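You operate a simulated robot arm through the tools that you are given. There is no shell and no other tool.

You run a simulated two-armed robot. Do the job below in one go: nothing can be reset, and whatever is moved stays where it is left.

Task
Hold the bowl mould on the top of the grey table steady with one hand and put the black plug from the top of the grey table in it with the other.

It is judged by the outcome, as a careful person would: the job done as asked, and still so three seconds after it is handed in. It fails if anything else is knocked over, pushed out of place, dropped, spilled or broken.

Robot
Two 7-joint arms with two-finger parallel grippers on one trunk, on a base that drives. Base frame: it is fixed to the floor where the robot stands at the start and does not move with it; the origin is under the middle of the robot, x ahead of it, y to its left, z up. Readings come in m, rad, newtons and seconds.
The left shoulder is at the start at [-0.082, 0.119, 0.851], the right one opposite. With the tool pointing down near the work surface each hand reaches from about 0.18 to 0.6 m from the robot's upright axis, wherever it stands, measured 20 degrees to its own side. Places, roughly: bowl mould (22x22x5 cm) [0.7, 1, 0.8]. Payload 3.43 kg a hand.
Tool frame (each hand has its own): the origin (TCP) lies between the finger pads and is the grasp point; the fingertips stand 0.03 m ahead of it; z points along the fingers, y is the line along which they close. The gripper opens to 0.094 m. The fingers are 0.028 m wide and 0.01 m thick; the gripper's body (0.05 by 0.096 m) begins 0.055 m behind the TCP.
Orientation is told as [roll, pitch, yaw] about the base's x, y, z axes, in that order, counted from this pose: with the fingers straight down and closing along the base's y, the tool's x points along the base's -x, its y along +y and its z along -z.

Tools
- The arms move only by the tool arm_command. It takes "left_moves", "right_moves" or both (then of equal length, played together; a hand with none holds still); each is a list of rows, each a list of 3 entries, a list of its own where there are three numbers: the gripper command, from -1 (shut) to 1 (fully open), values between in proportion, then the shift along the tool's x, y, z in mm, then the turn, a rotation vector about the tool's x, y, z in rad. In form: [[gripper, [x, y, z], [ax, ay, az]], ...]. A call has 1 to 20 rows; each row is the pose to reach, as a shift and turn from the pose commanded when the call began, along the tool's axes at that moment. A row lasts 0.2 s, in which the tool goes at most 0.05 m and 0.15 rad; a call with a longer step from one row to the next is refused whole, and so is a gripper value outside its range. Where a pose cannot be reached the arm comes as near as it can. A force on the tool above 40 N (or 10 N above the force at the start of the call, whichever is more), or a blocked arm, ends the call early, and 0.2 s more pass. The fingers move at their own pace (about 0.153 m/s each) and stop on an object; they squeeze with about 36 N. The grip force told is the motor's: it shows also when the fingers shut on nothing. Time passes only in rows, and 0.2 s behind the last, so rows that repeat a pose let the fingers close. It gives the time, the measured TCP pose, the force on the tool (base axes), the opening and the grip force at its end, in the units of the frame above (readings bear some noise), with the torque about the TCP (base axes, N m) and any sound that the robot's microphone picked up.
- Cameras (640 x 400 px; columns grow to the right, rows downward): "scene" is now at [0.0279, 0.0186, 1.5524]; the picture's right is [0.23, -0.97, 0.00], its down [-0.79, -0.19, -0.58] and it looks along [0.56, 0.14, -0.82] (base axes); focal length 283 px, centre (320, 200). "left" rides on the left gripper at [0.076, -0.014, -0.102] in its tool frame; the picture's right is [0.18, 0.98, 0.00], its down [-0.75, 0.14, -0.64] and it looks along [-0.63, 0.12, 0.77] (tool axes); focal length 243 px, centre (320, 200). "right" rides on the right gripper at [0.076, 0.014, -0.103] in its tool frame; the picture's right is [-0.18, 0.98, 0.00], its down [-0.75, -0.14, -0.64] and it looks along [-0.63, -0.12, 0.77] (tool axes); focal length 243 px, centre (320, 200). There is no depth. A picture from a camera that has moved, and an enlarged one, comes with that camera's place and axes in the base frame and with its lens.
- get_image(camera): a new picture of that camera. It takes no simulated time.
- move_column(by): slides the trunk up (or, below 0, down) by that many m; the arms and the scene camera ride with it, the base frame stays. It gives what a move gives, with no picture.
- drive_base(legs): drives the robot by 1 to 6 legs, each [ahead, left, turn to the left] in m, m and rad, along the robot's own axes; the way and the turn of a leg run together, so that a leg with both is an arc; at most 1.5 m and 3.142 rad a leg. The arms and the cameras ride along, it lands a little off, and it stops where it bumps. It gives what a move gives.
- turn_head(pan, tilt): turns the head with the scene camera to pan (to the left, within 2.496 rad either way) and tilt (down, from -0.506 to 1.204), counted from straight ahead of the robot. It gives what a move gives.
- zoom(camera, box): a new picture of the part [left, top, right, bottom] of that camera's present view, enlarged. It takes no simulated time.
- hand_in(): hands the job in; it is judged then, once.

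Nothing tells you exact positions but the pictures and the camera data. Unless the task says otherwise, let go and move clear before handing in.

The tools are called as a command line: name --argument value ..., lists and objects as JSON in quotes. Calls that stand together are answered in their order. arm_command: Moves the arms, as the interface text tells. Its arguments: {"type":"object","properties":{"left_moves":{"type":"array","items":{"type":"array"}},"right_moves":{"type":"array","items":{"type":"array"}}},"required":[]} The other tools are called the same way: move_column (by) slides the trunk up or down; drive_base (legs) drives the base; turn_head (pan, tilt) turns the head that bears the scene camera; get_image (camera) takes a picture; zoom (camera, box) takes an enlarged picture of a part of a camera's view; hand_in () hands the job in.

At the start:

```text
time: 0.0
left_tcp_pos: [0.3703, 0.2168, 1.0971]
left_tcp_rot: [-0.002, 0.001, 0.0]
left_force: [-0.2, -0.4, 0.4]
left_moment: [-0.05, 0.02, -0.01]
left_opening: 0.094
left_gripper_force: 0.1
right_tcp_pos: [0.286, -0.0813, 1.048]
right_tcp_rot: [0.0, 0.0, 0.0]
right_force: [0.1, -0.5, 0.0]
right_moment: [-0.02, 0.02, 0.0]
right_opening: 0.094
right_gripper_force: 0.0
trunk travel left (down, up): [-0.275, 0.06]
robot x, y, heading: [0.0026, -0.0002, 0.003]
head pan, tilt: [0.237, 0.955]
```

scene: 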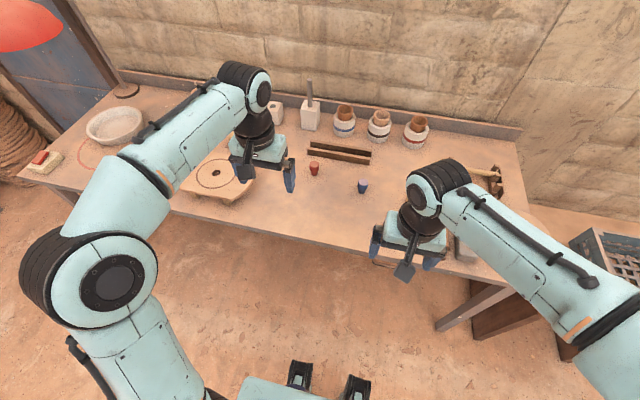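
right: 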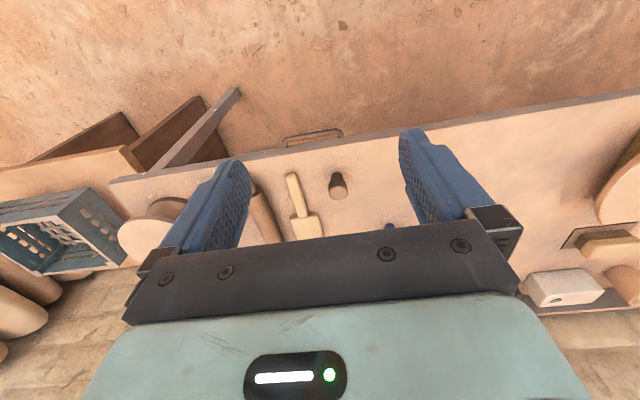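
left: 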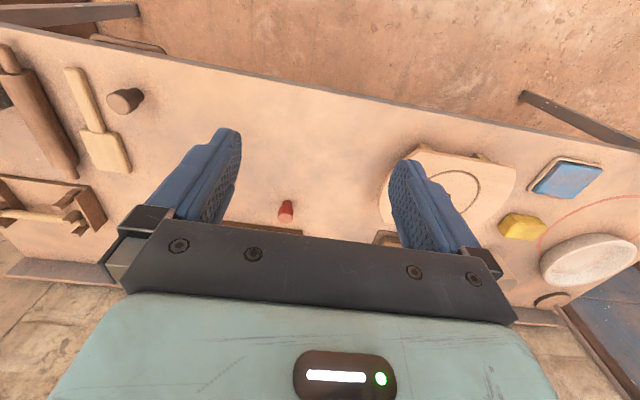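

I see a table with a white bowl mould at the far left, a wheel bat with a dark hole, small red and blue plugs, and a dark cylinder near the front edge. I'll look closer at these before moving anything.

zoom --camera "scene" --box '[20, 70, 280, 230]'

zoom --camera "left" --box '[60, 60, 640, 320]'

zoom --camera "scene" --box '[280, 80, 540, 240]'

zoom --camera "right" --box '[100, 80, 480, 300]'

```text
2.46 times, centred on (150, 150) of scene
camera zoom: at [0.0279, 0.0186, 1.5524], right [0.23, -0.97, 0.0], down [-0.79, -0.19, -0.58], along [0.56, 0.14, -0.82], focal length 697 px, centre (738, 323)
```

zoom: 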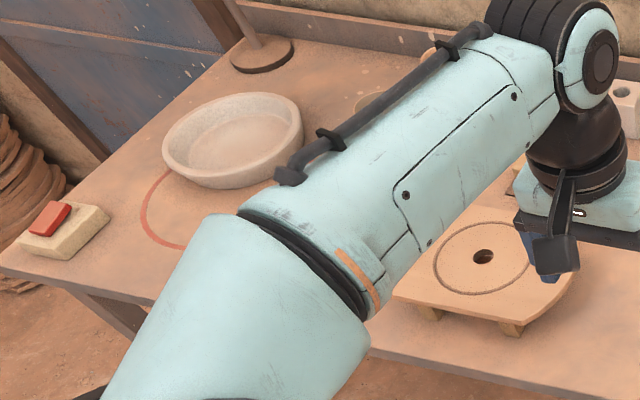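

```text
1.10 times, centred on (350, 190) of left
camera zoom: at [0.2947, 0.2022, 1.2005], right [-0.18, 0.98, 0.0], down [0.75, 0.14, 0.64], along [0.63, 0.12, -0.77], focal length 268 px, centre (287, 211)
```

zoom: 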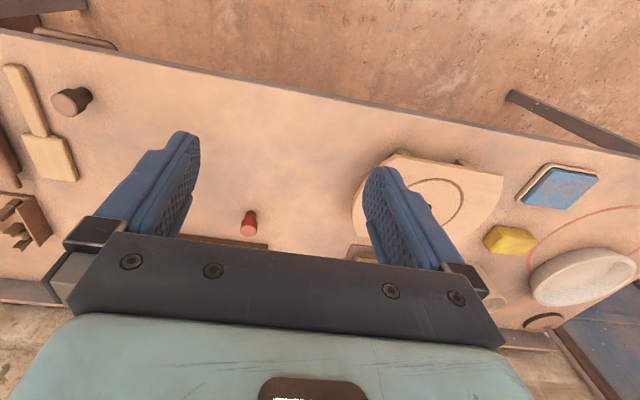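

```text
2.46 times, centred on (410, 160) of scene
camera zoom: at [0.0279, 0.0186, 1.5524], right [0.23, -0.97, 0.0], down [-0.79, -0.19, -0.58], along [0.56, 0.14, -0.82], focal length 697 px, centre (98, 298)
```

zoom: 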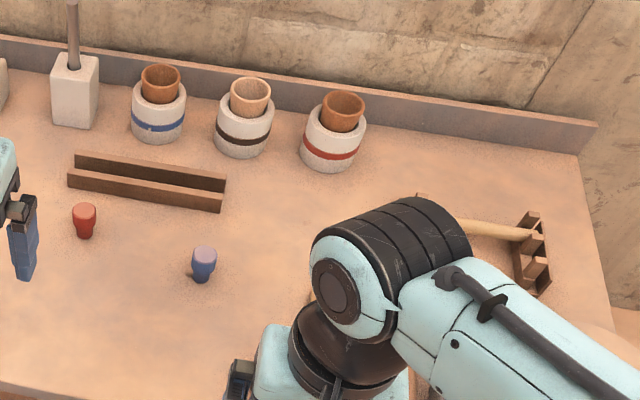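

```text
1.68 times, centred on (290, 190) of right
camera zoom: at [0.2095, -0.0666, 1.1517], right [0.18, 0.98, 0.0], down [0.75, -0.14, 0.64], along [0.63, -0.12, -0.77], focal length 409 px, centre (370, 217)
```

zoom: 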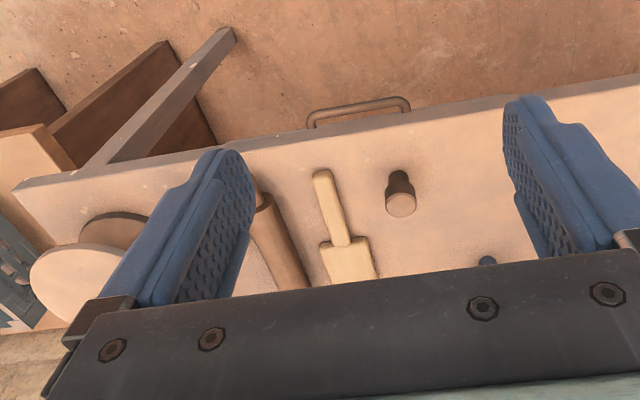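

The dark tapered stopper near the front edge around [0.47, -0.08] seems to be the black plug. The white dish at about [0.7, 1.0] is the bowl mould. I'll zoom in further on both.

zoom --camera "right" --box '[298, 150, 378, 210]'

zoom --camera "left" --box '[90, 70, 170, 130]'

zoom --camera "left" --box '[500, 200, 640, 310]'

zoom --camera "scene" --box '[70, 90, 160, 160]'

zoom --camera "scene" --box '[300, 150, 380, 200]'

```text
6.67 times, centred on (338, 180) of right
camera zoom: at [0.2095, -0.0666, 1.1517], right [0.18, 0.98, 0.0], down [0.75, -0.14, 0.64], along [0.63, -0.12, -0.77], focal length 1618 px, centre (200, 333)
```

zoom: 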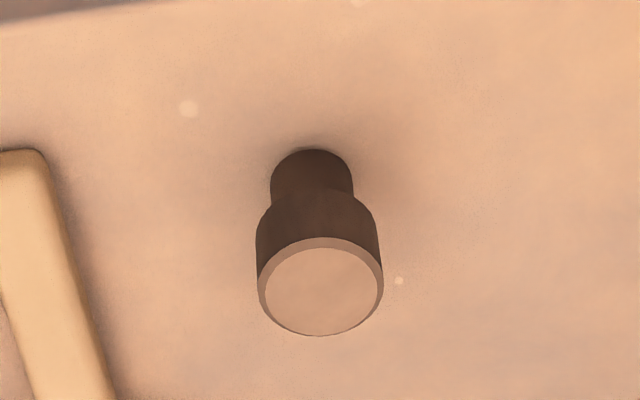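

```text
6.67 times, centred on (130, 100) of left
camera zoom: at [0.2947, 0.2022, 1.2005], right [-0.18, 0.98, 0.0], down [0.75, 0.14, 0.64], along [0.63, 0.12, -0.77], focal length 1618 px, centre (1587, 867)
```

zoom: 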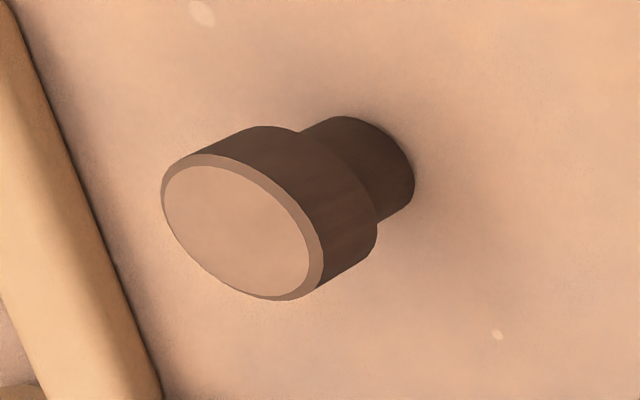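

```text
3.64 times, centred on (570, 255) of left
camera zoom: at [0.2947, 0.2022, 1.2005], right [-0.18, 0.98, 0.0], down [0.75, 0.14, 0.64], along [0.63, 0.12, -0.77], focal length 882 px, centre (-589, 0)
```

zoom: 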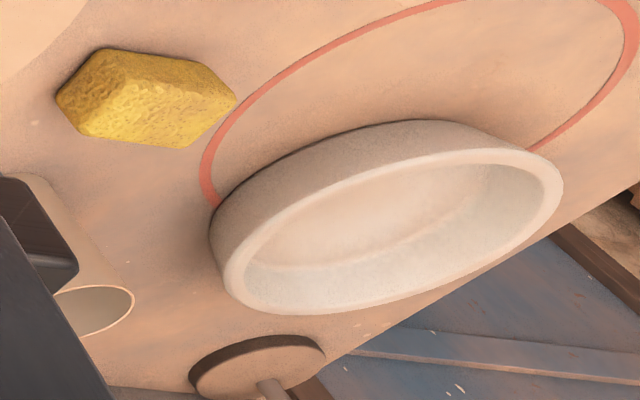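

```text
5.71 times, centred on (115, 125) of scene
camera zoom: at [0.0279, 0.0186, 1.5524], right [0.23, -0.97, 0.0], down [-0.79, -0.19, -0.58], along [0.56, 0.14, -0.82], focal length 1617 px, centre (1491, 629)
```

zoom: 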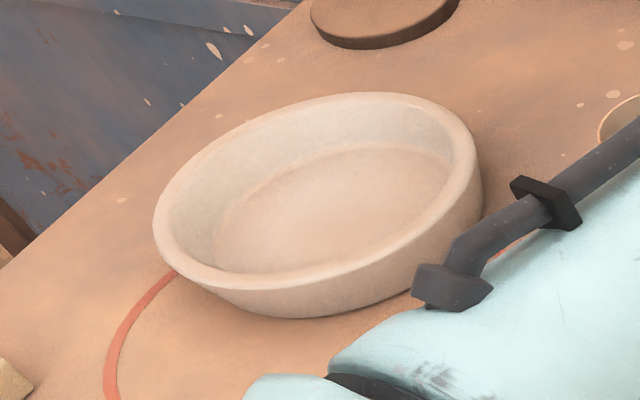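

```text
8.00 times, centred on (340, 175) of scene
camera zoom: at [0.0279, 0.0186, 1.5524], right [0.23, -0.97, 0.0], down [-0.79, -0.19, -0.58], along [0.56, 0.14, -0.82], focal length 2264 px, centre (160, 400)
```

zoom: 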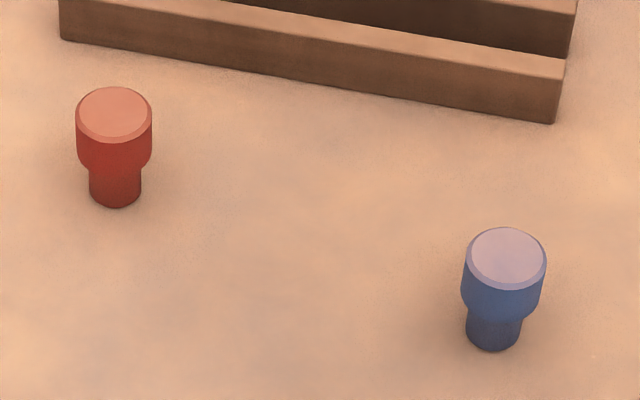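

The black plug is a stepped stopper standing on its narrow end. Its top is near [0.480, -0.086, 0.808] and the table is at about z = 0.76. I'll turn the head left to check the driving path and the lamp, then right to see the plug.

turn_head --pan 1.2 --tilt 0.7

get_image --camera "scene"

turn_head --pan -0.3 --tilt 0.9

get_image --camera "scene"

```text
time: 1.2
left_tcp_pos: [0.3714, 0.217, 1.0973]
left_tcp_rot: [-0.001, 0.0, 0.001]
left_force: [0.3, -0.5, 0.5]
left_moment: [0.0, -0.03, 0.01]
left_opening: 0.0939
left_gripper_force: 0.0
right_tcp_pos: [0.2858, -0.0808, 1.0494]
right_tcp_rot: [0.0, 0.001, -0.001]
right_force: [1.0, -0.9, 0.3]
right_moment: [-0.01, 0.0, 0.0]
right_opening: 0.0939
right_gripper_force: 0.0
trunk travel left (down, up): [-0.275, 0.06]
robot x, y, heading: [0.0002, -0.0008, -0.003]
head pan, tilt: [1.201, 0.7]
```

```text
taken
camera scene: at [-0.0117, 0.0808, 1.5726], right [0.93, -0.36, 0.0], down [-0.23, -0.6, -0.76], along [0.28, 0.71, -0.64], focal length 283 px, centre (320, 200)
```

scene: 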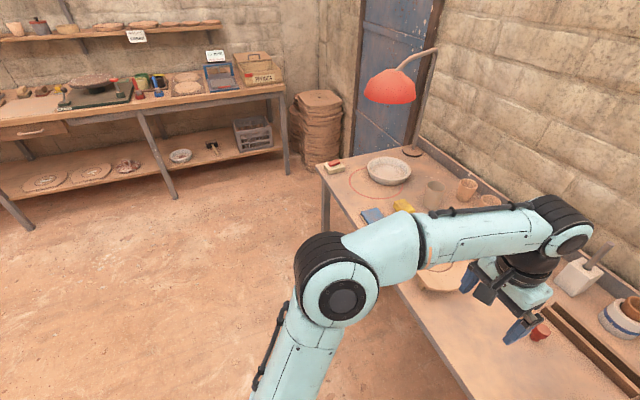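

```text
time: 2.8
left_tcp_pos: [0.3703, 0.2177, 1.0965]
left_tcp_rot: [0.002, 0.0, -0.001]
left_force: [0.3, -0.3, -0.2]
left_moment: [0.0, 0.0, 0.03]
left_opening: 0.0941
left_gripper_force: 0.0
right_tcp_pos: [0.2856, -0.0812, 1.0495]
right_tcp_rot: [0.001, 0.0, -0.001]
right_force: [-0.9, -0.2, -0.3]
right_moment: [-0.02, 0.01, 0.0]
right_opening: 0.0943
right_gripper_force: 0.0
trunk travel left (down, up): [-0.275, 0.06]
robot x, y, heading: [-0.0013, 0.0004, 0.001]
head pan, tilt: [-0.3, 0.901]
```

```text
taken
camera scene: at [0.0296, -0.0206, 1.5565], right [-0.3, -0.96, 0.0], down [-0.75, 0.23, -0.62], along [0.59, -0.18, -0.78], focal length 283 px, centre (320, 200)
```

scene: 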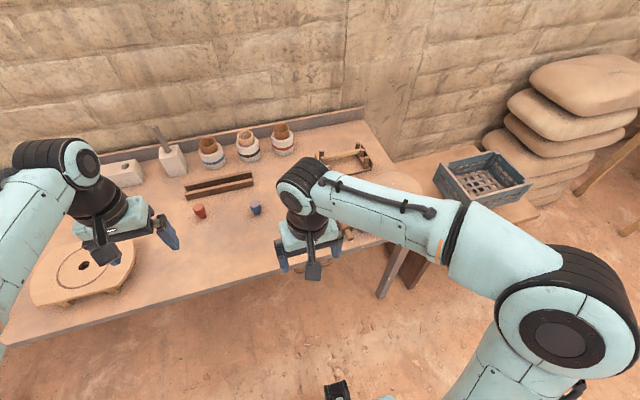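

The floor to the left is clear, but the red lamp shade may hang above the bowl mould, so I'll measure it later. Now I'll move the right hand above the black plug with the gripper part-closed and check the alignment.

arm_command --right_moves '[[0.4, [-22, 0, 15], [0, 0, 0]], [0.3, [-44, -1, 32], [0, 0, 0]], [0.3, [-66, -1, 50], [0, 0, 0]], [0.3, [-88, -2, 68], [0, 0, 0]], [0.3, [-110, -2, 86], [0, 0, 0]], [0.3, [-132, -3, 104], [0, 0, 0]], [0.3, [-154, -3, 122], [0, 0, 0]], [0.3, [-176, -4, 140], [0, 0, 0]], [0.3, [-194, -4, 155], [0, 0, 0]], [0.3, [-194, -4, 165], [0, 0, 0]], [0.3, [-194, -4, 165], [0, 0, 0]]]'

get_image --camera "right"

zoom --camera "scene" --box '[220, 160, 380, 260]'

```text
time: 5.2
left_tcp_pos: [0.3711, 0.2179, 1.0974]
left_tcp_rot: [0.0, -0.002, -0.001]
left_force: [-0.6, -0.1, 0.0]
left_moment: [0.04, 0.0, -0.02]
left_opening: 0.0941
left_gripper_force: 0.1
right_tcp_pos: [0.4774, -0.0845, 0.8851]
right_tcp_rot: [0.0, 0.002, 0.0]
right_force: [0.5, -0.6, 0.4]
right_moment: [0.01, -0.01, 0.01]
right_opening: 0.0612
right_gripper_force: 0.1
trunk travel left (down, up): [-0.275, 0.06]
robot x, y, heading: [0.0011, -0.0017, -0.005]
head pan, tilt: [-0.3, 0.901]
```

```text
taken
camera right: at [0.4027, -0.0698, 0.9873], right [0.18, 0.98, 0.0], down [0.75, -0.14, 0.64], along [0.63, -0.12, -0.77], focal length 243 px, centre (320, 200)
```

right: 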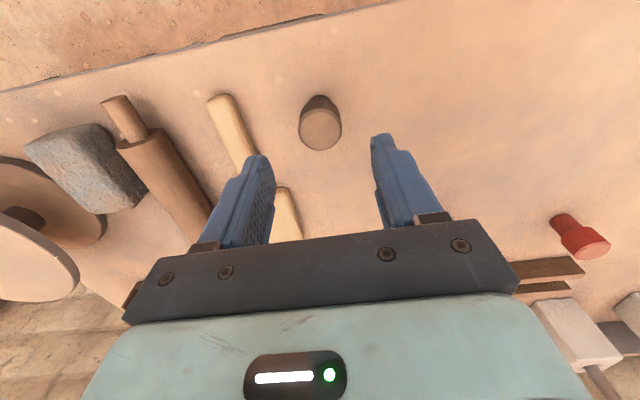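

```text
4.00 times, centred on (300, 210) of scene
camera zoom: at [0.0297, -0.0207, 1.5565], right [-0.3, -0.96, 0.0], down [-0.75, 0.23, -0.62], along [0.59, -0.18, -0.78], focal length 1132 px, centre (400, 160)
```

zoom: 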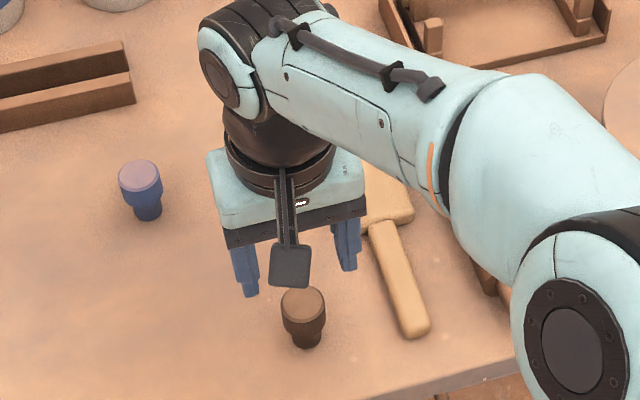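

The right hand is above the plug, which I measure at [0.481, -0.085] with its top at 0.808. Next I go straight down and close on its head.

arm_command --right_moves '[[0.3, [-3.5, -0.5, 15], [0, 0, 0]], [0.3, [-3.5, -0.5, 30], [0, 0, 0]], [0.3, [-3.5, -0.5, 45], [0, 0, 0]], [0.3, [-3.5, -0.5, 58], [0, 0, 0]], [0.3, [-3.5, -0.5, 70], [0, 0, 0]], [0.3, [-3.5, -0.5, 78], [0, 0, 0]], [0.3, [-3.5, -0.5, 84], [0, 0, 0]], [0.3, [-3.5, -0.5, 84], [0, 0, 0]]]'

get_image --camera "right"

zoom --camera "scene" --box '[220, 170, 380, 270]'

```text
time: 7.0
left_tcp_pos: [0.3719, 0.2164, 1.0972]
left_tcp_rot: [0.001, 0.0, 0.001]
left_force: [0.5, -0.4, 0.8]
left_moment: [0.01, -0.02, 0.0]
left_opening: 0.094
left_gripper_force: 0.1
right_tcp_pos: [0.4836, -0.0853, 0.8009]
right_tcp_rot: [0.0, 0.0, 0.0]
right_force: [-0.1, -0.7, 0.1]
right_moment: [-0.01, -0.01, -0.03]
right_opening: 0.0613
right_gripper_force: 0.2
trunk travel left (down, up): [-0.275, 0.06]
robot x, y, heading: [0.0006, -0.0006, -0.001]
head pan, tilt: [-0.3, 0.901]
```

```text
taken
camera right: at [0.4063, -0.0711, 0.9031], right [0.18, 0.98, 0.0], down [0.75, -0.14, 0.64], along [0.63, -0.12, -0.77], focal length 243 px, centre (320, 200)
```

right: 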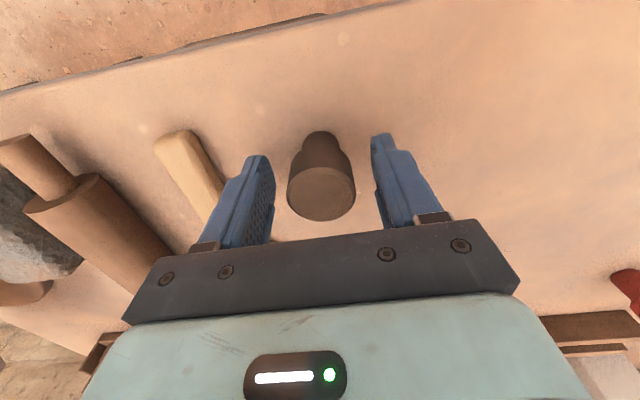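

```text
4.00 times, centred on (300, 220) of scene
camera zoom: at [0.0296, -0.0207, 1.5565], right [-0.3, -0.96, 0.0], down [-0.75, 0.23, -0.62], along [0.59, -0.18, -0.78], focal length 1132 px, centre (400, 120)
```

zoom: 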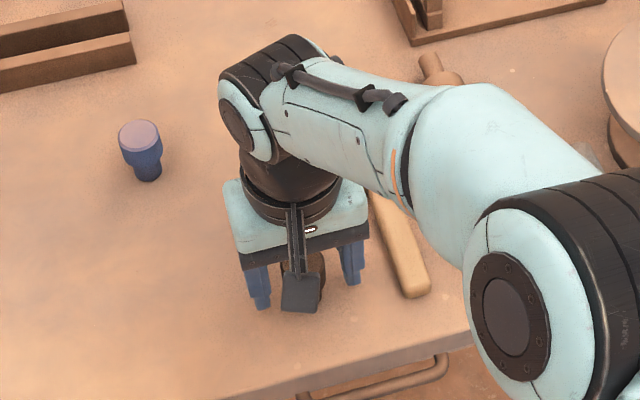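

The plug's head sits centred between the pads, so I close the gripper now.

arm_command --right_moves '[[0.0, [0, 0, 0], [0, 0, 0]], [-0.4, [0, 0, 0], [0, 0, 0]], [-1, [0, 0, 0], [0, 0, 0]], [-1, [0, 0, 0], [0, 0, 0]], [-1, [0, 0, 0], [0, 0, 0]]]'

get_image --camera "right"

```text
time: 8.2
left_tcp_pos: [0.3711, 0.2147, 1.0969]
left_tcp_rot: [-0.001, -0.001, -0.001]
left_force: [-0.2, 0.0, -0.4]
left_moment: [0.03, -0.01, 0.0]
left_opening: 0.0941
left_gripper_force: 0.0
right_tcp_pos: [0.484, -0.0853, 0.8007]
right_tcp_rot: [-0.002, 0.0, 0.0]
right_force: [0.1, 0.1, 0.0]
right_moment: [0.04, -0.01, -0.02]
right_opening: 0.0331
right_gripper_force: 35.7
trunk travel left (down, up): [-0.275, 0.06]
robot x, y, heading: [0.0012, -0.0023, 0.0]
head pan, tilt: [-0.3, 0.901]
```

```text
taken
camera right: at [0.4064, -0.0709, 0.9033], right [0.18, 0.98, 0.0], down [0.75, -0.14, 0.64], along [0.63, -0.12, -0.77], focal length 243 px, centre (320, 200)
```

right: 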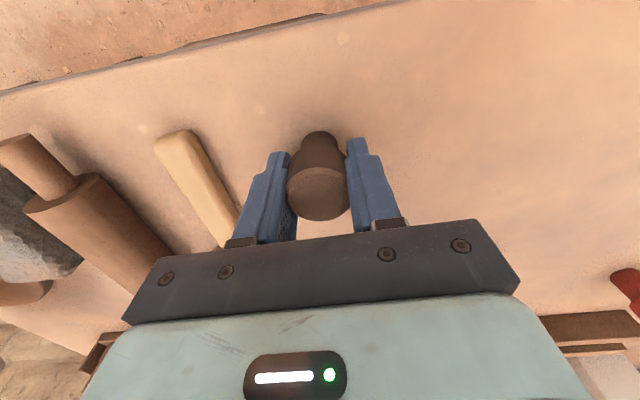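

The plug is gripped at 33 mm opening. I'll lift it straight up and pull it back toward the robot.

arm_command --right_moves '[[-1, [0, 0, -8], [0, 0, 0]], [-1, [0, 0, -22], [0, 0, 0]], [-1, [0, 0, -42], [0, 0, 0]], [-1, [0, 0, -64], [0, 0, 0]], [-1, [0, 0, -88], [0, 0, 0]], [-1, [5, 0, -112], [0, 0, 0]], [-1, [20, 0, -135], [0, 0, 0]], [-1, [40, 0, -158], [0, 0, 0]], [-1, [64, 0, -178], [0, 0, 0]], [-1, [88, 0, -196], [0, 0, 0]], [-1, [112, 0, -210], [0, 0, 0]], [-1, [136, 0, -220], [0, 0, 0]], [-1, [150, 0, -224], [0, 0, 0]], [-1, [156, 0, -226], [0, 0, 0]], [-1, [156, 0, -226], [0, 0, 0]]]'

get_image --camera "right"

get_image --camera "scene"

```text
time: 11.4
left_tcp_pos: [0.3719, 0.2155, 1.0968]
left_tcp_rot: [0.0, 0.0, 0.001]
left_force: [0.7, -0.9, 0.1]
left_moment: [0.01, -0.01, 0.03]
left_opening: 0.0941
left_gripper_force: 0.1
right_tcp_pos: [0.327, -0.0852, 1.0268]
right_tcp_rot: [0.001, -0.002, 0.001]
right_force: [0.4, -0.2, -0.3]
right_moment: [0.02, -0.02, -0.01]
right_opening: 0.033
right_gripper_force: 35.6
trunk travel left (down, up): [-0.275, 0.06]
robot x, y, heading: [0.0002, -0.0046, -0.002]
head pan, tilt: [-0.3, 0.901]
```

```text
taken
camera right: at [0.2503, -0.0708, 1.129], right [0.18, 0.98, 0.0], down [0.75, -0.14, 0.64], along [0.63, -0.12, -0.77], focal length 243 px, centre (320, 200)
```

right: 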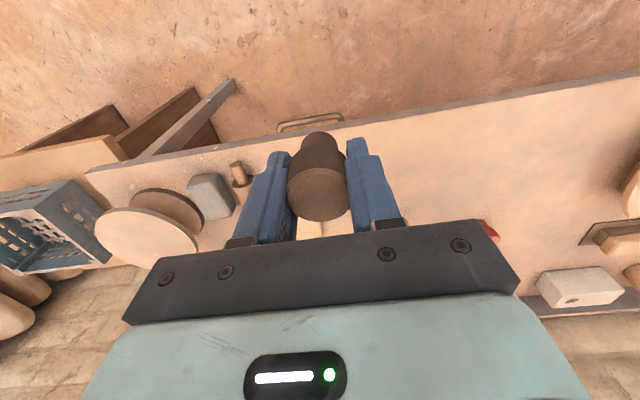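

```text
taken
camera scene: at [0.0297, -0.0207, 1.5565], right [-0.3, -0.96, 0.0], down [-0.75, 0.23, -0.62], along [0.59, -0.18, -0.78], focal length 283 px, centre (320, 200)
```

scene: 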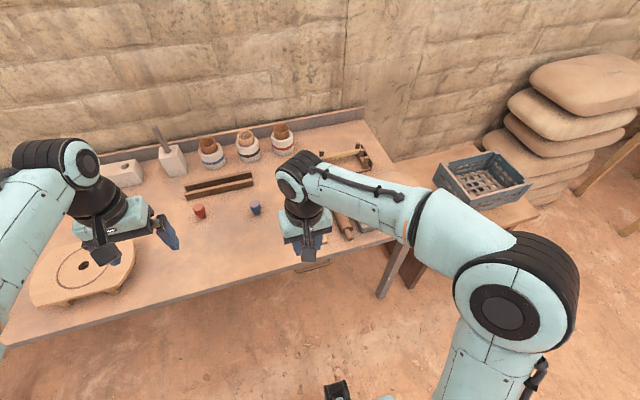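

The plug is secure and clear of the table at about z = 1.03. I'll drive half the way left along the table, then look at the bowl and lamp from there.

drive_base --legs '[[0, 0.5, 0]]'

turn_head --pan 0.75 --tilt 0.6

get_image --camera "scene"

get_image --camera "left"

get_image --camera "right"

```text
time: 16.4
left_tcp_pos: [0.3712, 0.7255, 1.0975]
left_tcp_rot: [-0.001, 0.001, -0.001]
left_force: [-0.5, 0.1, 0.5]
left_moment: [-0.01, 0.01, 0.01]
left_opening: 0.094
left_gripper_force: 0.1
right_tcp_pos: [0.3272, 0.4233, 1.0256]
right_tcp_rot: [0.002, 0.0, 0.002]
right_force: [0.3, 0.2, 0.0]
right_moment: [0.01, 0.02, 0.0]
right_opening: 0.0326
right_gripper_force: 36.1
trunk travel left (down, up): [-0.275, 0.06]
robot x, y, heading: [-0.0036, 0.5084, 0.003]
head pan, tilt: [-0.3, 0.901]
```

```text
time: 17.7
left_tcp_pos: [0.3697, 0.7264, 1.0971]
left_tcp_rot: [-0.001, 0.0, 0.0]
left_force: [0.0, 1.1, 0.6]
left_moment: [0.02, -0.04, 0.0]
left_opening: 0.0939
left_gripper_force: 0.0
right_tcp_pos: [0.3273, 0.4232, 1.0271]
right_tcp_rot: [0.0, -0.001, 0.0]
right_force: [-0.4, -0.3, -0.1]
right_moment: [-0.01, 0.01, 0.0]
right_opening: 0.0323
right_gripper_force: 36.0
trunk travel left (down, up): [-0.275, 0.06]
robot x, y, heading: [0.001, 0.5079, 0.001]
head pan, tilt: [0.75, 0.6]
```

```text
taken
camera scene: at [0.0222, 0.571, 1.5812], right [0.68, -0.73, 0.0], down [-0.41, -0.39, -0.82], along [0.6, 0.56, -0.57], focal length 283 px, centre (320, 200)
```

scene: 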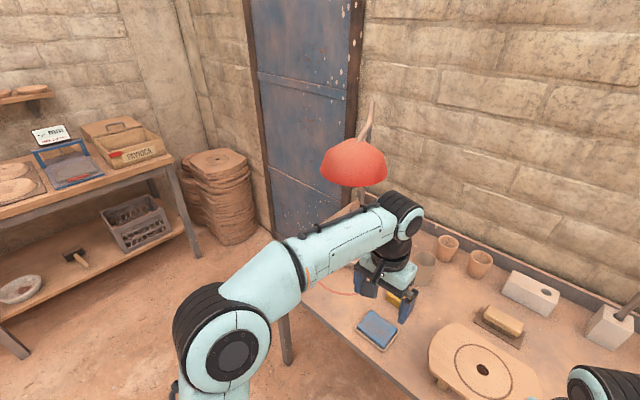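

```text
taken
camera left: at [0.2946, 0.7113, 1.2005], right [-0.18, 0.98, 0.0], down [0.75, 0.14, 0.64], along [0.63, 0.12, -0.77], focal length 243 px, centre (320, 200)
```

left: 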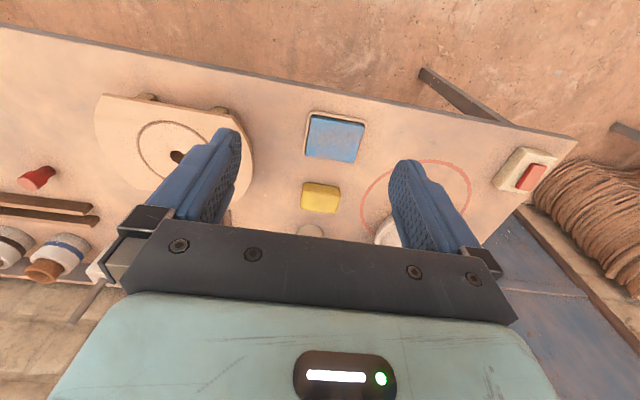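

```text
taken
camera right: at [0.2505, 0.4384, 1.1289], right [0.18, 0.98, 0.0], down [0.75, -0.14, 0.64], along [0.63, -0.12, -0.77], focal length 243 px, centre (320, 200)
```

right: 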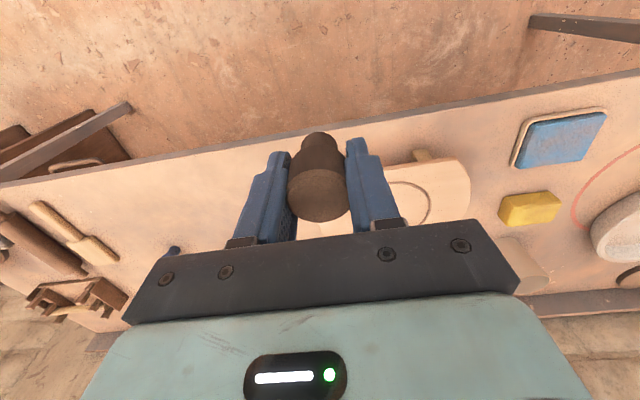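

The lamp shade triangulates to about [0.64, 1.01, 1.20], radius 0.1, right above the bowl, so the hands must go in low under about z = 1.14. I'll drive the rest of the way and then check the base clearance to the table.

drive_base --legs '[[0, 0.5, 0]]'

turn_head --pan 0.0 --tilt 1.15

get_image --camera "scene"

get_image --camera "left"

get_image --camera "right"

```text
time: 22.6
left_tcp_pos: [0.3683, 1.2226, 1.0966]
left_tcp_rot: [0.0, 0.0, 0.005]
left_force: [-0.1, 0.2, 0.4]
left_moment: [-0.02, 0.02, -0.01]
left_opening: 0.094
left_gripper_force: 0.0
right_tcp_pos: [0.3253, 0.9203, 1.0259]
right_tcp_rot: [0.002, 0.0, 0.004]
right_force: [-0.4, 0.6, -0.3]
right_moment: [-0.02, 0.01, -0.03]
right_opening: 0.0323
right_gripper_force: 36.0
trunk travel left (down, up): [-0.275, 0.06]
robot x, y, heading: [-0.0018, 1.0013, 0.008]
head pan, tilt: [0.75, 0.6]
```

```text
time: 23.7
left_tcp_pos: [0.3689, 1.2221, 1.0969]
left_tcp_rot: [-0.001, -0.001, 0.006]
left_force: [0.4, 0.2, 0.1]
left_moment: [-0.02, -0.01, 0.0]
left_opening: 0.0939
left_gripper_force: 0.0
right_tcp_pos: [0.3275, 0.9208, 1.0263]
right_tcp_rot: [-0.001, -0.001, 0.006]
right_force: [-0.5, 0.1, 0.1]
right_moment: [-0.02, 0.0, 0.01]
right_opening: 0.0321
right_gripper_force: 36.2
trunk travel left (down, up): [-0.275, 0.06]
robot x, y, heading: [-0.0018, 1.0018, 0.005]
head pan, tilt: [0.0, 1.15]
```

```text
taken
camera scene: at [0.0159, 1.0057, 1.5396], right [0.01, -1.0, 0.0], down [-0.91, -0.01, -0.41], along [0.41, 0.0, -0.91], focal length 283 px, centre (320, 200)
```

scene: 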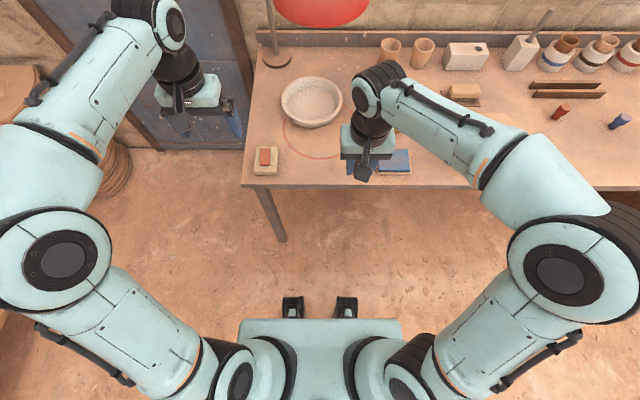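

```text
taken
camera left: at [0.2925, 1.2075, 1.2005], right [-0.19, 0.98, 0.0], down [0.75, 0.14, 0.64], along [0.63, 0.12, -0.77], focal length 243 px, centre (320, 200)
```

left: 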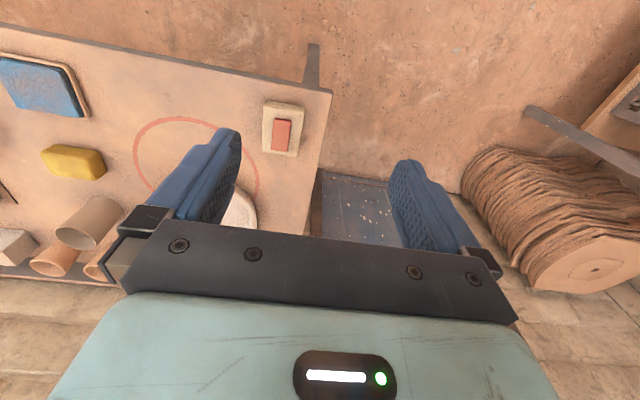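

```text
taken
camera right: at [0.2496, 0.9344, 1.1289], right [0.18, 0.98, 0.0], down [0.75, -0.14, 0.64], along [0.63, -0.12, -0.77], focal length 243 px, centre (320, 200)
```

right: 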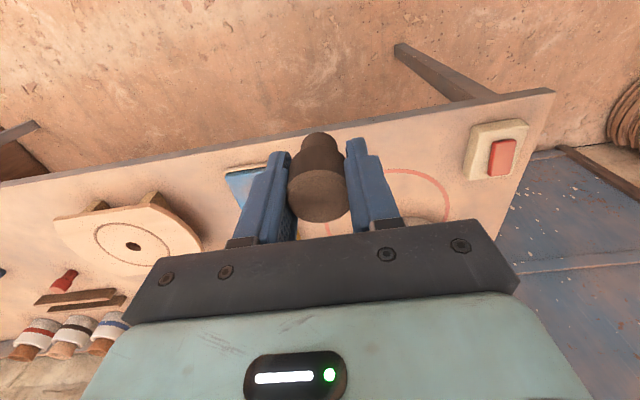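

The base front is around x = 0.15 and the table edge is at about 0.415, so I can drive ahead safely by about 0.15–0.18 m. I'll measure the bowl and lamp from here first.

zoom --camera "scene" --box '[240, 60, 400, 160]'

turn_head --pan 0.0 --tilt 0.65

get_image --camera "scene"

zoom --camera "scene" --box '[230, 120, 390, 260]'

```text
4.00 times, centred on (320, 110) of scene
camera zoom: at [0.0159, 1.0057, 1.5396], right [0.01, -1.0, 0.0], down [-0.91, -0.01, -0.41], along [0.41, 0.0, -0.91], focal length 1132 px, centre (320, 560)
```

zoom: 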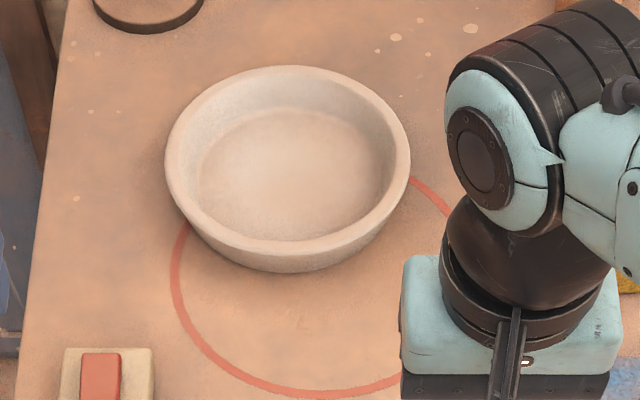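

```text
time: 24.6
left_tcp_pos: [0.3691, 1.2219, 1.097]
left_tcp_rot: [0.001, -0.001, 0.005]
left_force: [0.1, -0.1, -0.1]
left_moment: [-0.01, 0.01, -0.02]
left_opening: 0.094
left_gripper_force: 0.1
right_tcp_pos: [0.3276, 0.9201, 1.0259]
right_tcp_rot: [-0.001, 0.001, 0.004]
right_force: [-0.1, 0.5, -0.1]
right_moment: [0.0, -0.04, -0.03]
right_opening: 0.0323
right_gripper_force: 36.3
trunk travel left (down, up): [-0.275, 0.06]
robot x, y, heading: [-0.0041, 1.002, 0.006]
head pan, tilt: [0.0, 0.649]
```

```text
taken
camera scene: at [0.0431, 1.0058, 1.5769], right [0.0, -1.0, 0.0], down [-0.61, 0.0, -0.8], along [0.8, 0.0, -0.61], focal length 283 px, centre (320, 200)
```

scene: 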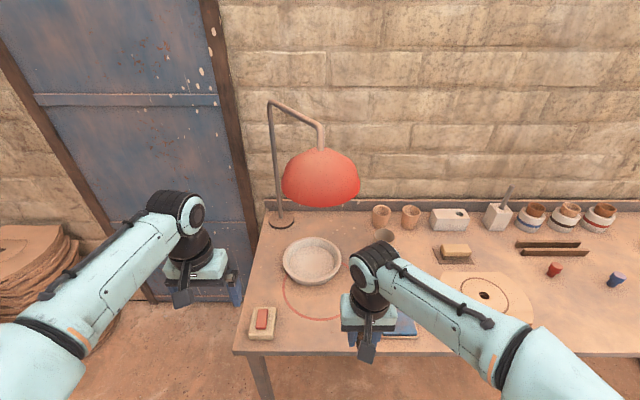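

```text
2.86 times, centred on (310, 190) of scene
camera zoom: at [0.0431, 1.0058, 1.5769], right [0.0, -1.0, 0.0], down [-0.61, 0.0, -0.8], along [0.8, 0.0, -0.61], focal length 809 px, centre (349, 229)
```

zoom: 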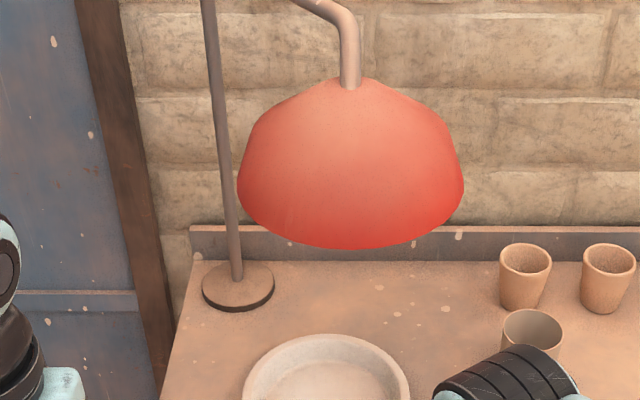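

The bowl centre is at about [0.716, 1.035] with its rim near z = 0.81, and the lamp rim is at about z = 1.175 above its near half. To pass under the shade, I'll pull the right hand back a little and lower the trunk, then check.

arm_command --right_moves '[[-1, [15, -4, 0], [0, 0, 0]], [-1, [32, -9, 0], [0, 0, 0]], [-1, [48, -14, 0], [0, 0, 0]], [-1, [60, -18, 0], [0, 0, 0]], [-1, [60, -20, 0], [0, 0, 0]]]'

move_column --by -0.12

get_image --camera "scene"

get_image --camera "left"

```text
time: 25.8
left_tcp_pos: [0.3688, 1.2223, 1.0971]
left_tcp_rot: [-0.001, -0.001, 0.007]
left_force: [0.1, -0.1, 0.5]
left_moment: [-0.01, 0.02, -0.03]
left_opening: 0.0941
left_gripper_force: 0.0
right_tcp_pos: [0.2665, 0.8999, 1.0255]
right_tcp_rot: [0.001, 0.0, 0.002]
right_force: [1.2, 0.2, -0.8]
right_moment: [-0.01, -0.05, 0.0]
right_opening: 0.0322
right_gripper_force: 35.8
trunk travel left (down, up): [-0.275, 0.06]
robot x, y, heading: [-0.0023, 1.0035, 0.005]
head pan, tilt: [0.0, 0.649]
```

```text
time: 27.3
left_tcp_pos: [0.3693, 1.2229, 0.9778]
left_tcp_rot: [0.0, -0.001, 0.006]
left_force: [0.2, -0.3, 0.0]
left_moment: [0.03, 0.0, -0.02]
left_opening: 0.094
left_gripper_force: 0.1
right_tcp_pos: [0.267, 0.8998, 0.9067]
right_tcp_rot: [-0.001, 0.001, 0.005]
right_force: [0.2, -0.7, 0.5]
right_moment: [-0.04, 0.0, 0.0]
right_opening: 0.0322
right_gripper_force: 35.6
trunk travel left (down, up): [-0.155, 0.18]
robot x, y, heading: [-0.0028, 1.0036, 0.002]
head pan, tilt: [0.0, 0.649]
```

```text
taken
camera scene: at [0.0501, 1.0058, 1.4577], right [0.0, -1.0, 0.0], down [-0.6, 0.0, -0.8], along [0.8, 0.0, -0.6], focal length 283 px, centre (320, 200)
```

scene: 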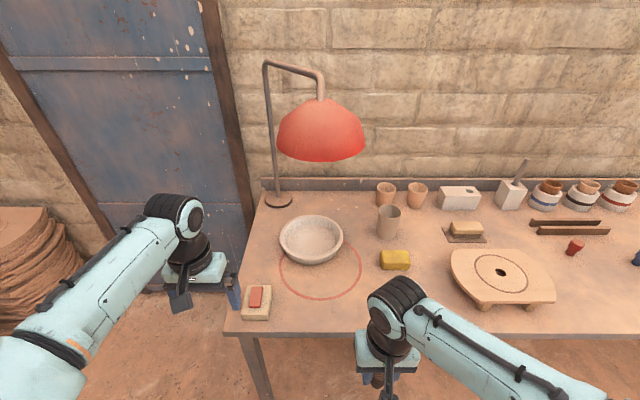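

```text
taken
camera left: at [0.2925, 1.2075, 1.0807], right [-0.19, 0.98, 0.0], down [0.75, 0.14, 0.64], along [0.63, 0.12, -0.77], focal length 243 px, centre (320, 200)
```

left: 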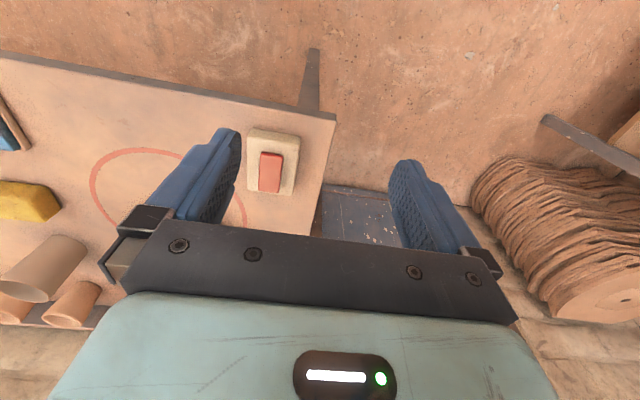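

The trunk is down 0.12 m. I'll zoom in to refine the lamp and bowl geometry from this height.

zoom --camera "scene" --box '[230, 60, 390, 160]'

zoom --camera "scene" --box '[260, 140, 380, 280]'

zoom --camera "scene" --box '[265, 200, 360, 275]'

```text
4.00 times, centred on (310, 110) of scene
camera zoom: at [0.0501, 1.0058, 1.4577], right [0.0, -1.0, 0.0], down [-0.6, 0.0, -0.8], along [0.8, 0.0, -0.6], focal length 1132 px, centre (360, 560)
```

zoom: 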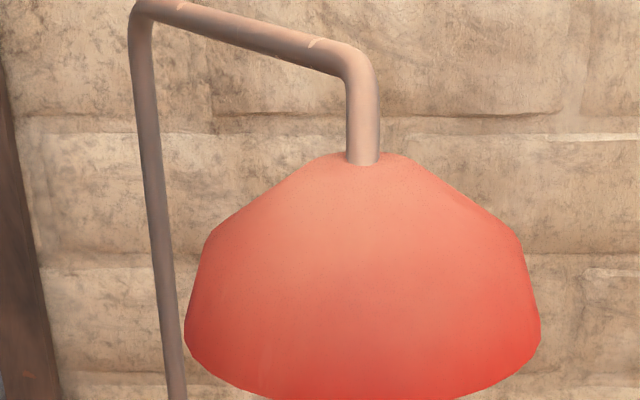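

```text
2.86 times, centred on (320, 210) of scene
camera zoom: at [0.0501, 1.0058, 1.4577], right [0.0, -1.0, 0.0], down [-0.6, 0.0, -0.8], along [0.8, 0.0, -0.6], focal length 809 px, centre (320, 171)
```

zoom: 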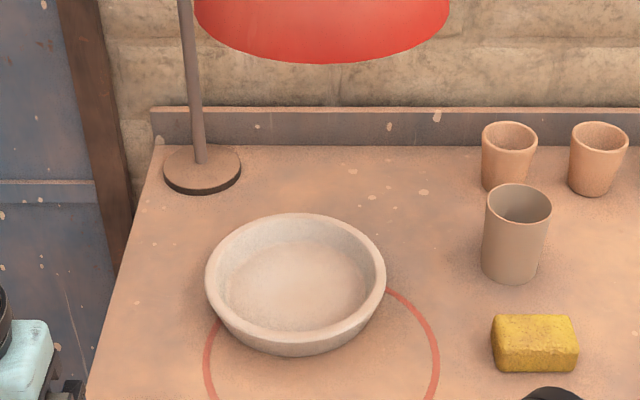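

```text
5.33 times, centred on (312, 238) of scene
camera zoom: at [0.0501, 1.0058, 1.4577], right [0.0, -1.0, 0.0], down [-0.6, 0.0, -0.8], along [0.8, 0.0, -0.6], focal length 1509 px, centre (360, 0)
```

zoom: 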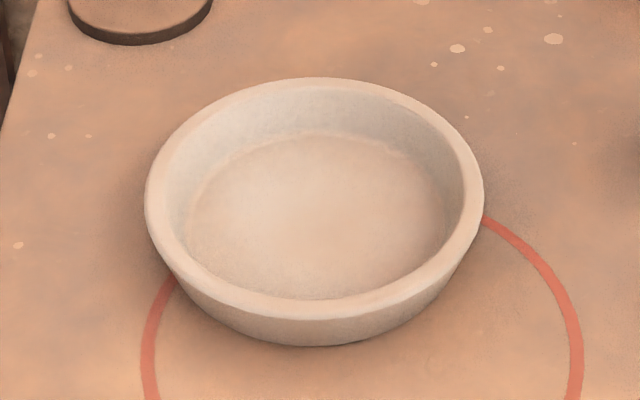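

The shade's near rim is at x = 0.55, z = 1.173, with a footprint of about 0.55–0.75 by 0.90–1.11. The bowl is centred at about [0.715, 1.035] with radius about 0.104. I'll drive 0.2 m ahead and slightly left, which stays short of the table edge.

drive_base --legs '[[0.12, 0.02, 0]]'

turn_head --pan 0.0 --tilt 1.1

get_image --camera "scene"

```text
time: 28.6
left_tcp_pos: [0.4872, 1.2433, 0.9774]
left_tcp_rot: [0.0, 0.0, 0.008]
left_force: [0.0, 0.8, -0.5]
left_moment: [0.01, 0.02, 0.02]
left_opening: 0.0942
left_gripper_force: 0.1
right_tcp_pos: [0.3852, 0.9223, 0.9053]
right_tcp_rot: [-0.001, 0.0, 0.007]
right_force: [0.5, 0.5, -0.7]
right_moment: [0.01, 0.03, -0.03]
right_opening: 0.0324
right_gripper_force: 36.2
trunk travel left (down, up): [-0.155, 0.18]
robot x, y, heading: [0.1217, 1.0215, 0.01]
head pan, tilt: [0.0, 0.649]
```

```text
time: 29.4
left_tcp_pos: [0.4862, 1.2439, 0.978]
left_tcp_rot: [0.002, 0.0, 0.007]
left_force: [0.6, -0.2, -0.6]
left_moment: [-0.01, -0.04, 0.02]
left_opening: 0.0943
left_gripper_force: 0.1
right_tcp_pos: [0.3856, 0.9226, 0.9062]
right_tcp_rot: [0.0, 0.0, 0.008]
right_force: [0.1, -0.4, -0.7]
right_moment: [0.02, 0.03, -0.01]
right_opening: 0.0322
right_gripper_force: 36.2
trunk travel left (down, up): [-0.155, 0.18]
robot x, y, heading: [0.1174, 1.0229, 0.005]
head pan, tilt: [0.0, 1.1]
```

```text
taken
camera scene: at [0.1452, 1.0263, 1.4233], right [0.01, -1.0, 0.0], down [-0.89, -0.01, -0.45], along [0.45, 0.0, -0.89], focal length 283 px, centre (320, 200)
```

scene: 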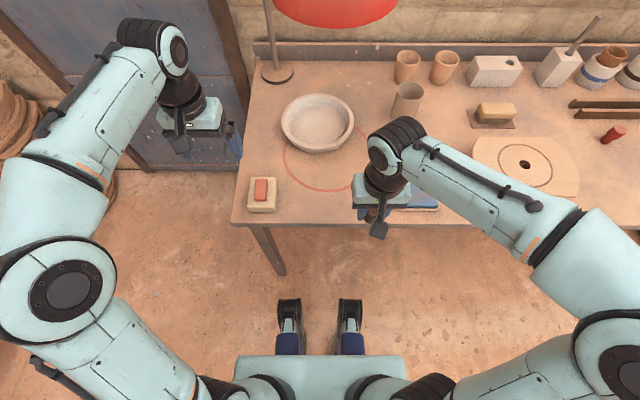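

I'm now at robot x ≈ 0.12. Before going further I'll look closely at the base's front parts relative to the table leg.

zoom --camera "scene" --box '[220, 210, 420, 370]'

get_image --camera "left"

get_image --camera "right"

```text
2.50 times, centred on (320, 290) of scene
camera zoom: at [0.1452, 1.0263, 1.4233], right [0.01, -1.0, 0.0], down [-0.89, -0.01, -0.45], along [0.45, 0.0, -0.89], focal length 708 px, centre (320, -25)
```

zoom: 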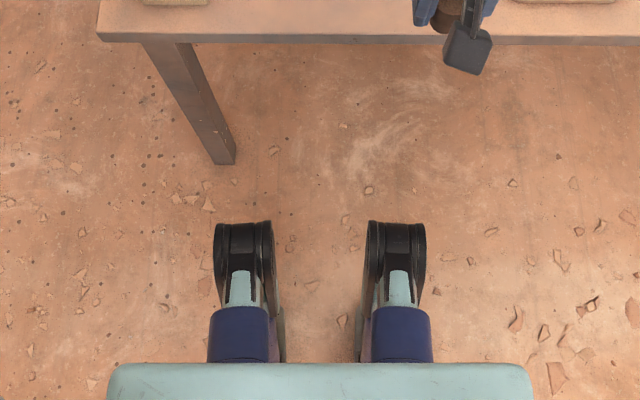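

```text
taken
camera left: at [0.4108, 1.2287, 1.0805], right [-0.19, 0.98, 0.0], down [0.75, 0.15, 0.64], along [0.63, 0.12, -0.77], focal length 243 px, centre (320, 200)
```

left: 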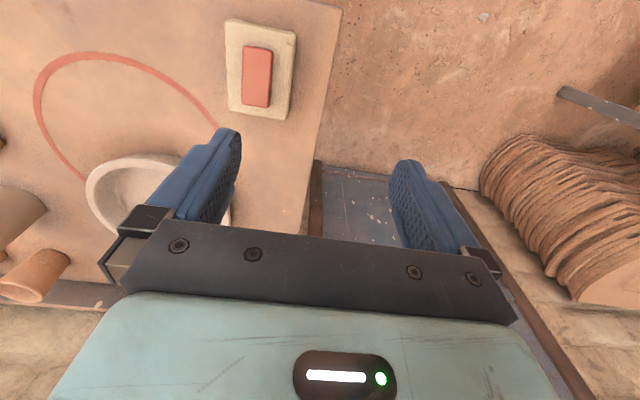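

```text
taken
camera right: at [0.3086, 0.935, 1.0089], right [0.18, 0.98, 0.0], down [0.75, -0.14, 0.64], along [0.63, -0.11, -0.77], focal length 243 px, centre (320, 200)
```

right: 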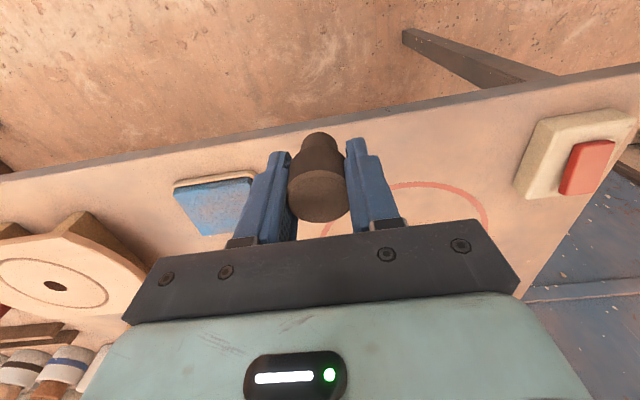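

The front parts are the robot's knees, at about x ≤ 0.33, and the table leg is at about [0.45, 1.21]. I'll go another 0.08 m ahead, slightly right, to keep clear of the leg.

drive_base --legs '[[0.08, -0.015, -0.005]]'

get_image --camera "scene"

get_image --camera "left"

```text
time: 30.5
left_tcp_pos: [0.5708, 1.2275, 0.977]
left_tcp_rot: [-0.002, 0.0, 0.001]
left_force: [0.1, -1.3, -0.6]
left_moment: [-0.01, 0.01, -0.02]
left_opening: 0.0939
left_gripper_force: 0.1
right_tcp_pos: [0.4682, 0.9058, 0.9061]
right_tcp_rot: [0.0, -0.001, 0.003]
right_force: [0.4, -0.7, 0.2]
right_moment: [0.02, 0.04, 0.04]
right_opening: 0.0321
right_gripper_force: 35.5
trunk travel left (down, up): [-0.155, 0.18]
robot x, y, heading: [0.2015, 1.0104, 0.005]
head pan, tilt: [0.0, 1.1]
```

```text
taken
camera scene: at [0.2279, 1.0115, 1.4233], right [0.0, -1.0, 0.0], down [-0.89, 0.0, -0.45], along [0.45, 0.0, -0.89], focal length 283 px, centre (320, 200)
```

scene: 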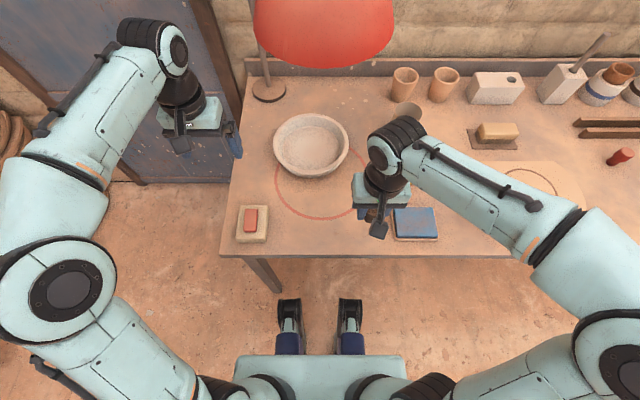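

```text
taken
camera left: at [0.4944, 1.2124, 1.0804], right [-0.19, 0.98, 0.0], down [0.75, 0.14, 0.64], along [0.63, 0.12, -0.77], focal length 243 px, centre (320, 200)
```

left: 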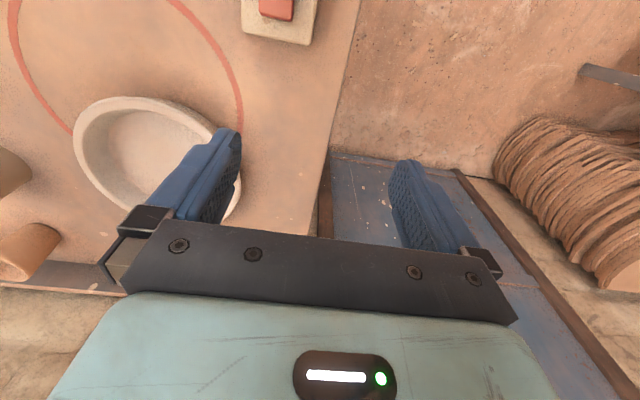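

The robot is at about [0.20, 1.01] with the bowl well within view. I'll take precise bowl measurements from both cameras.

zoom --camera "scene" --box '[255, 95, 367, 195]'

zoom --camera "left" --box '[50, 70, 260, 240]'

```text
4.00 times, centred on (311, 145) of scene
camera zoom: at [0.2279, 1.0115, 1.4233], right [0.0, -1.0, 0.0], down [-0.89, 0.0, -0.45], along [0.45, 0.0, -0.89], focal length 1132 px, centre (356, 420)
```

zoom: 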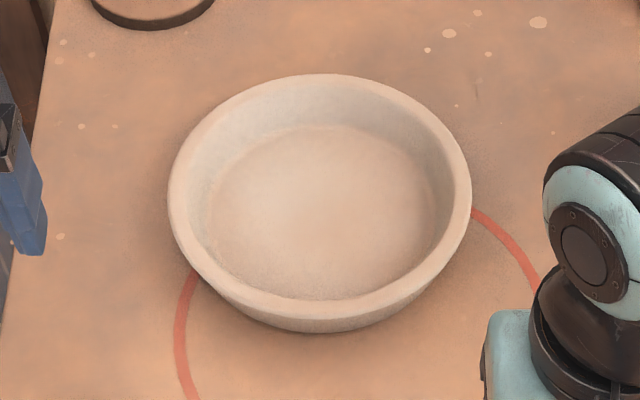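

```text
2.35 times, centred on (155, 155) of left
camera zoom: at [0.4944, 1.2124, 1.0804], right [-0.19, 0.98, 0.0], down [0.75, 0.14, 0.64], along [0.63, 0.12, -0.77], focal length 571 px, centre (708, 306)
```

zoom: 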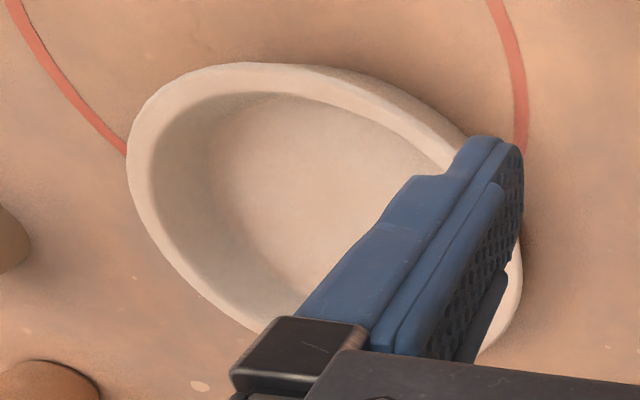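

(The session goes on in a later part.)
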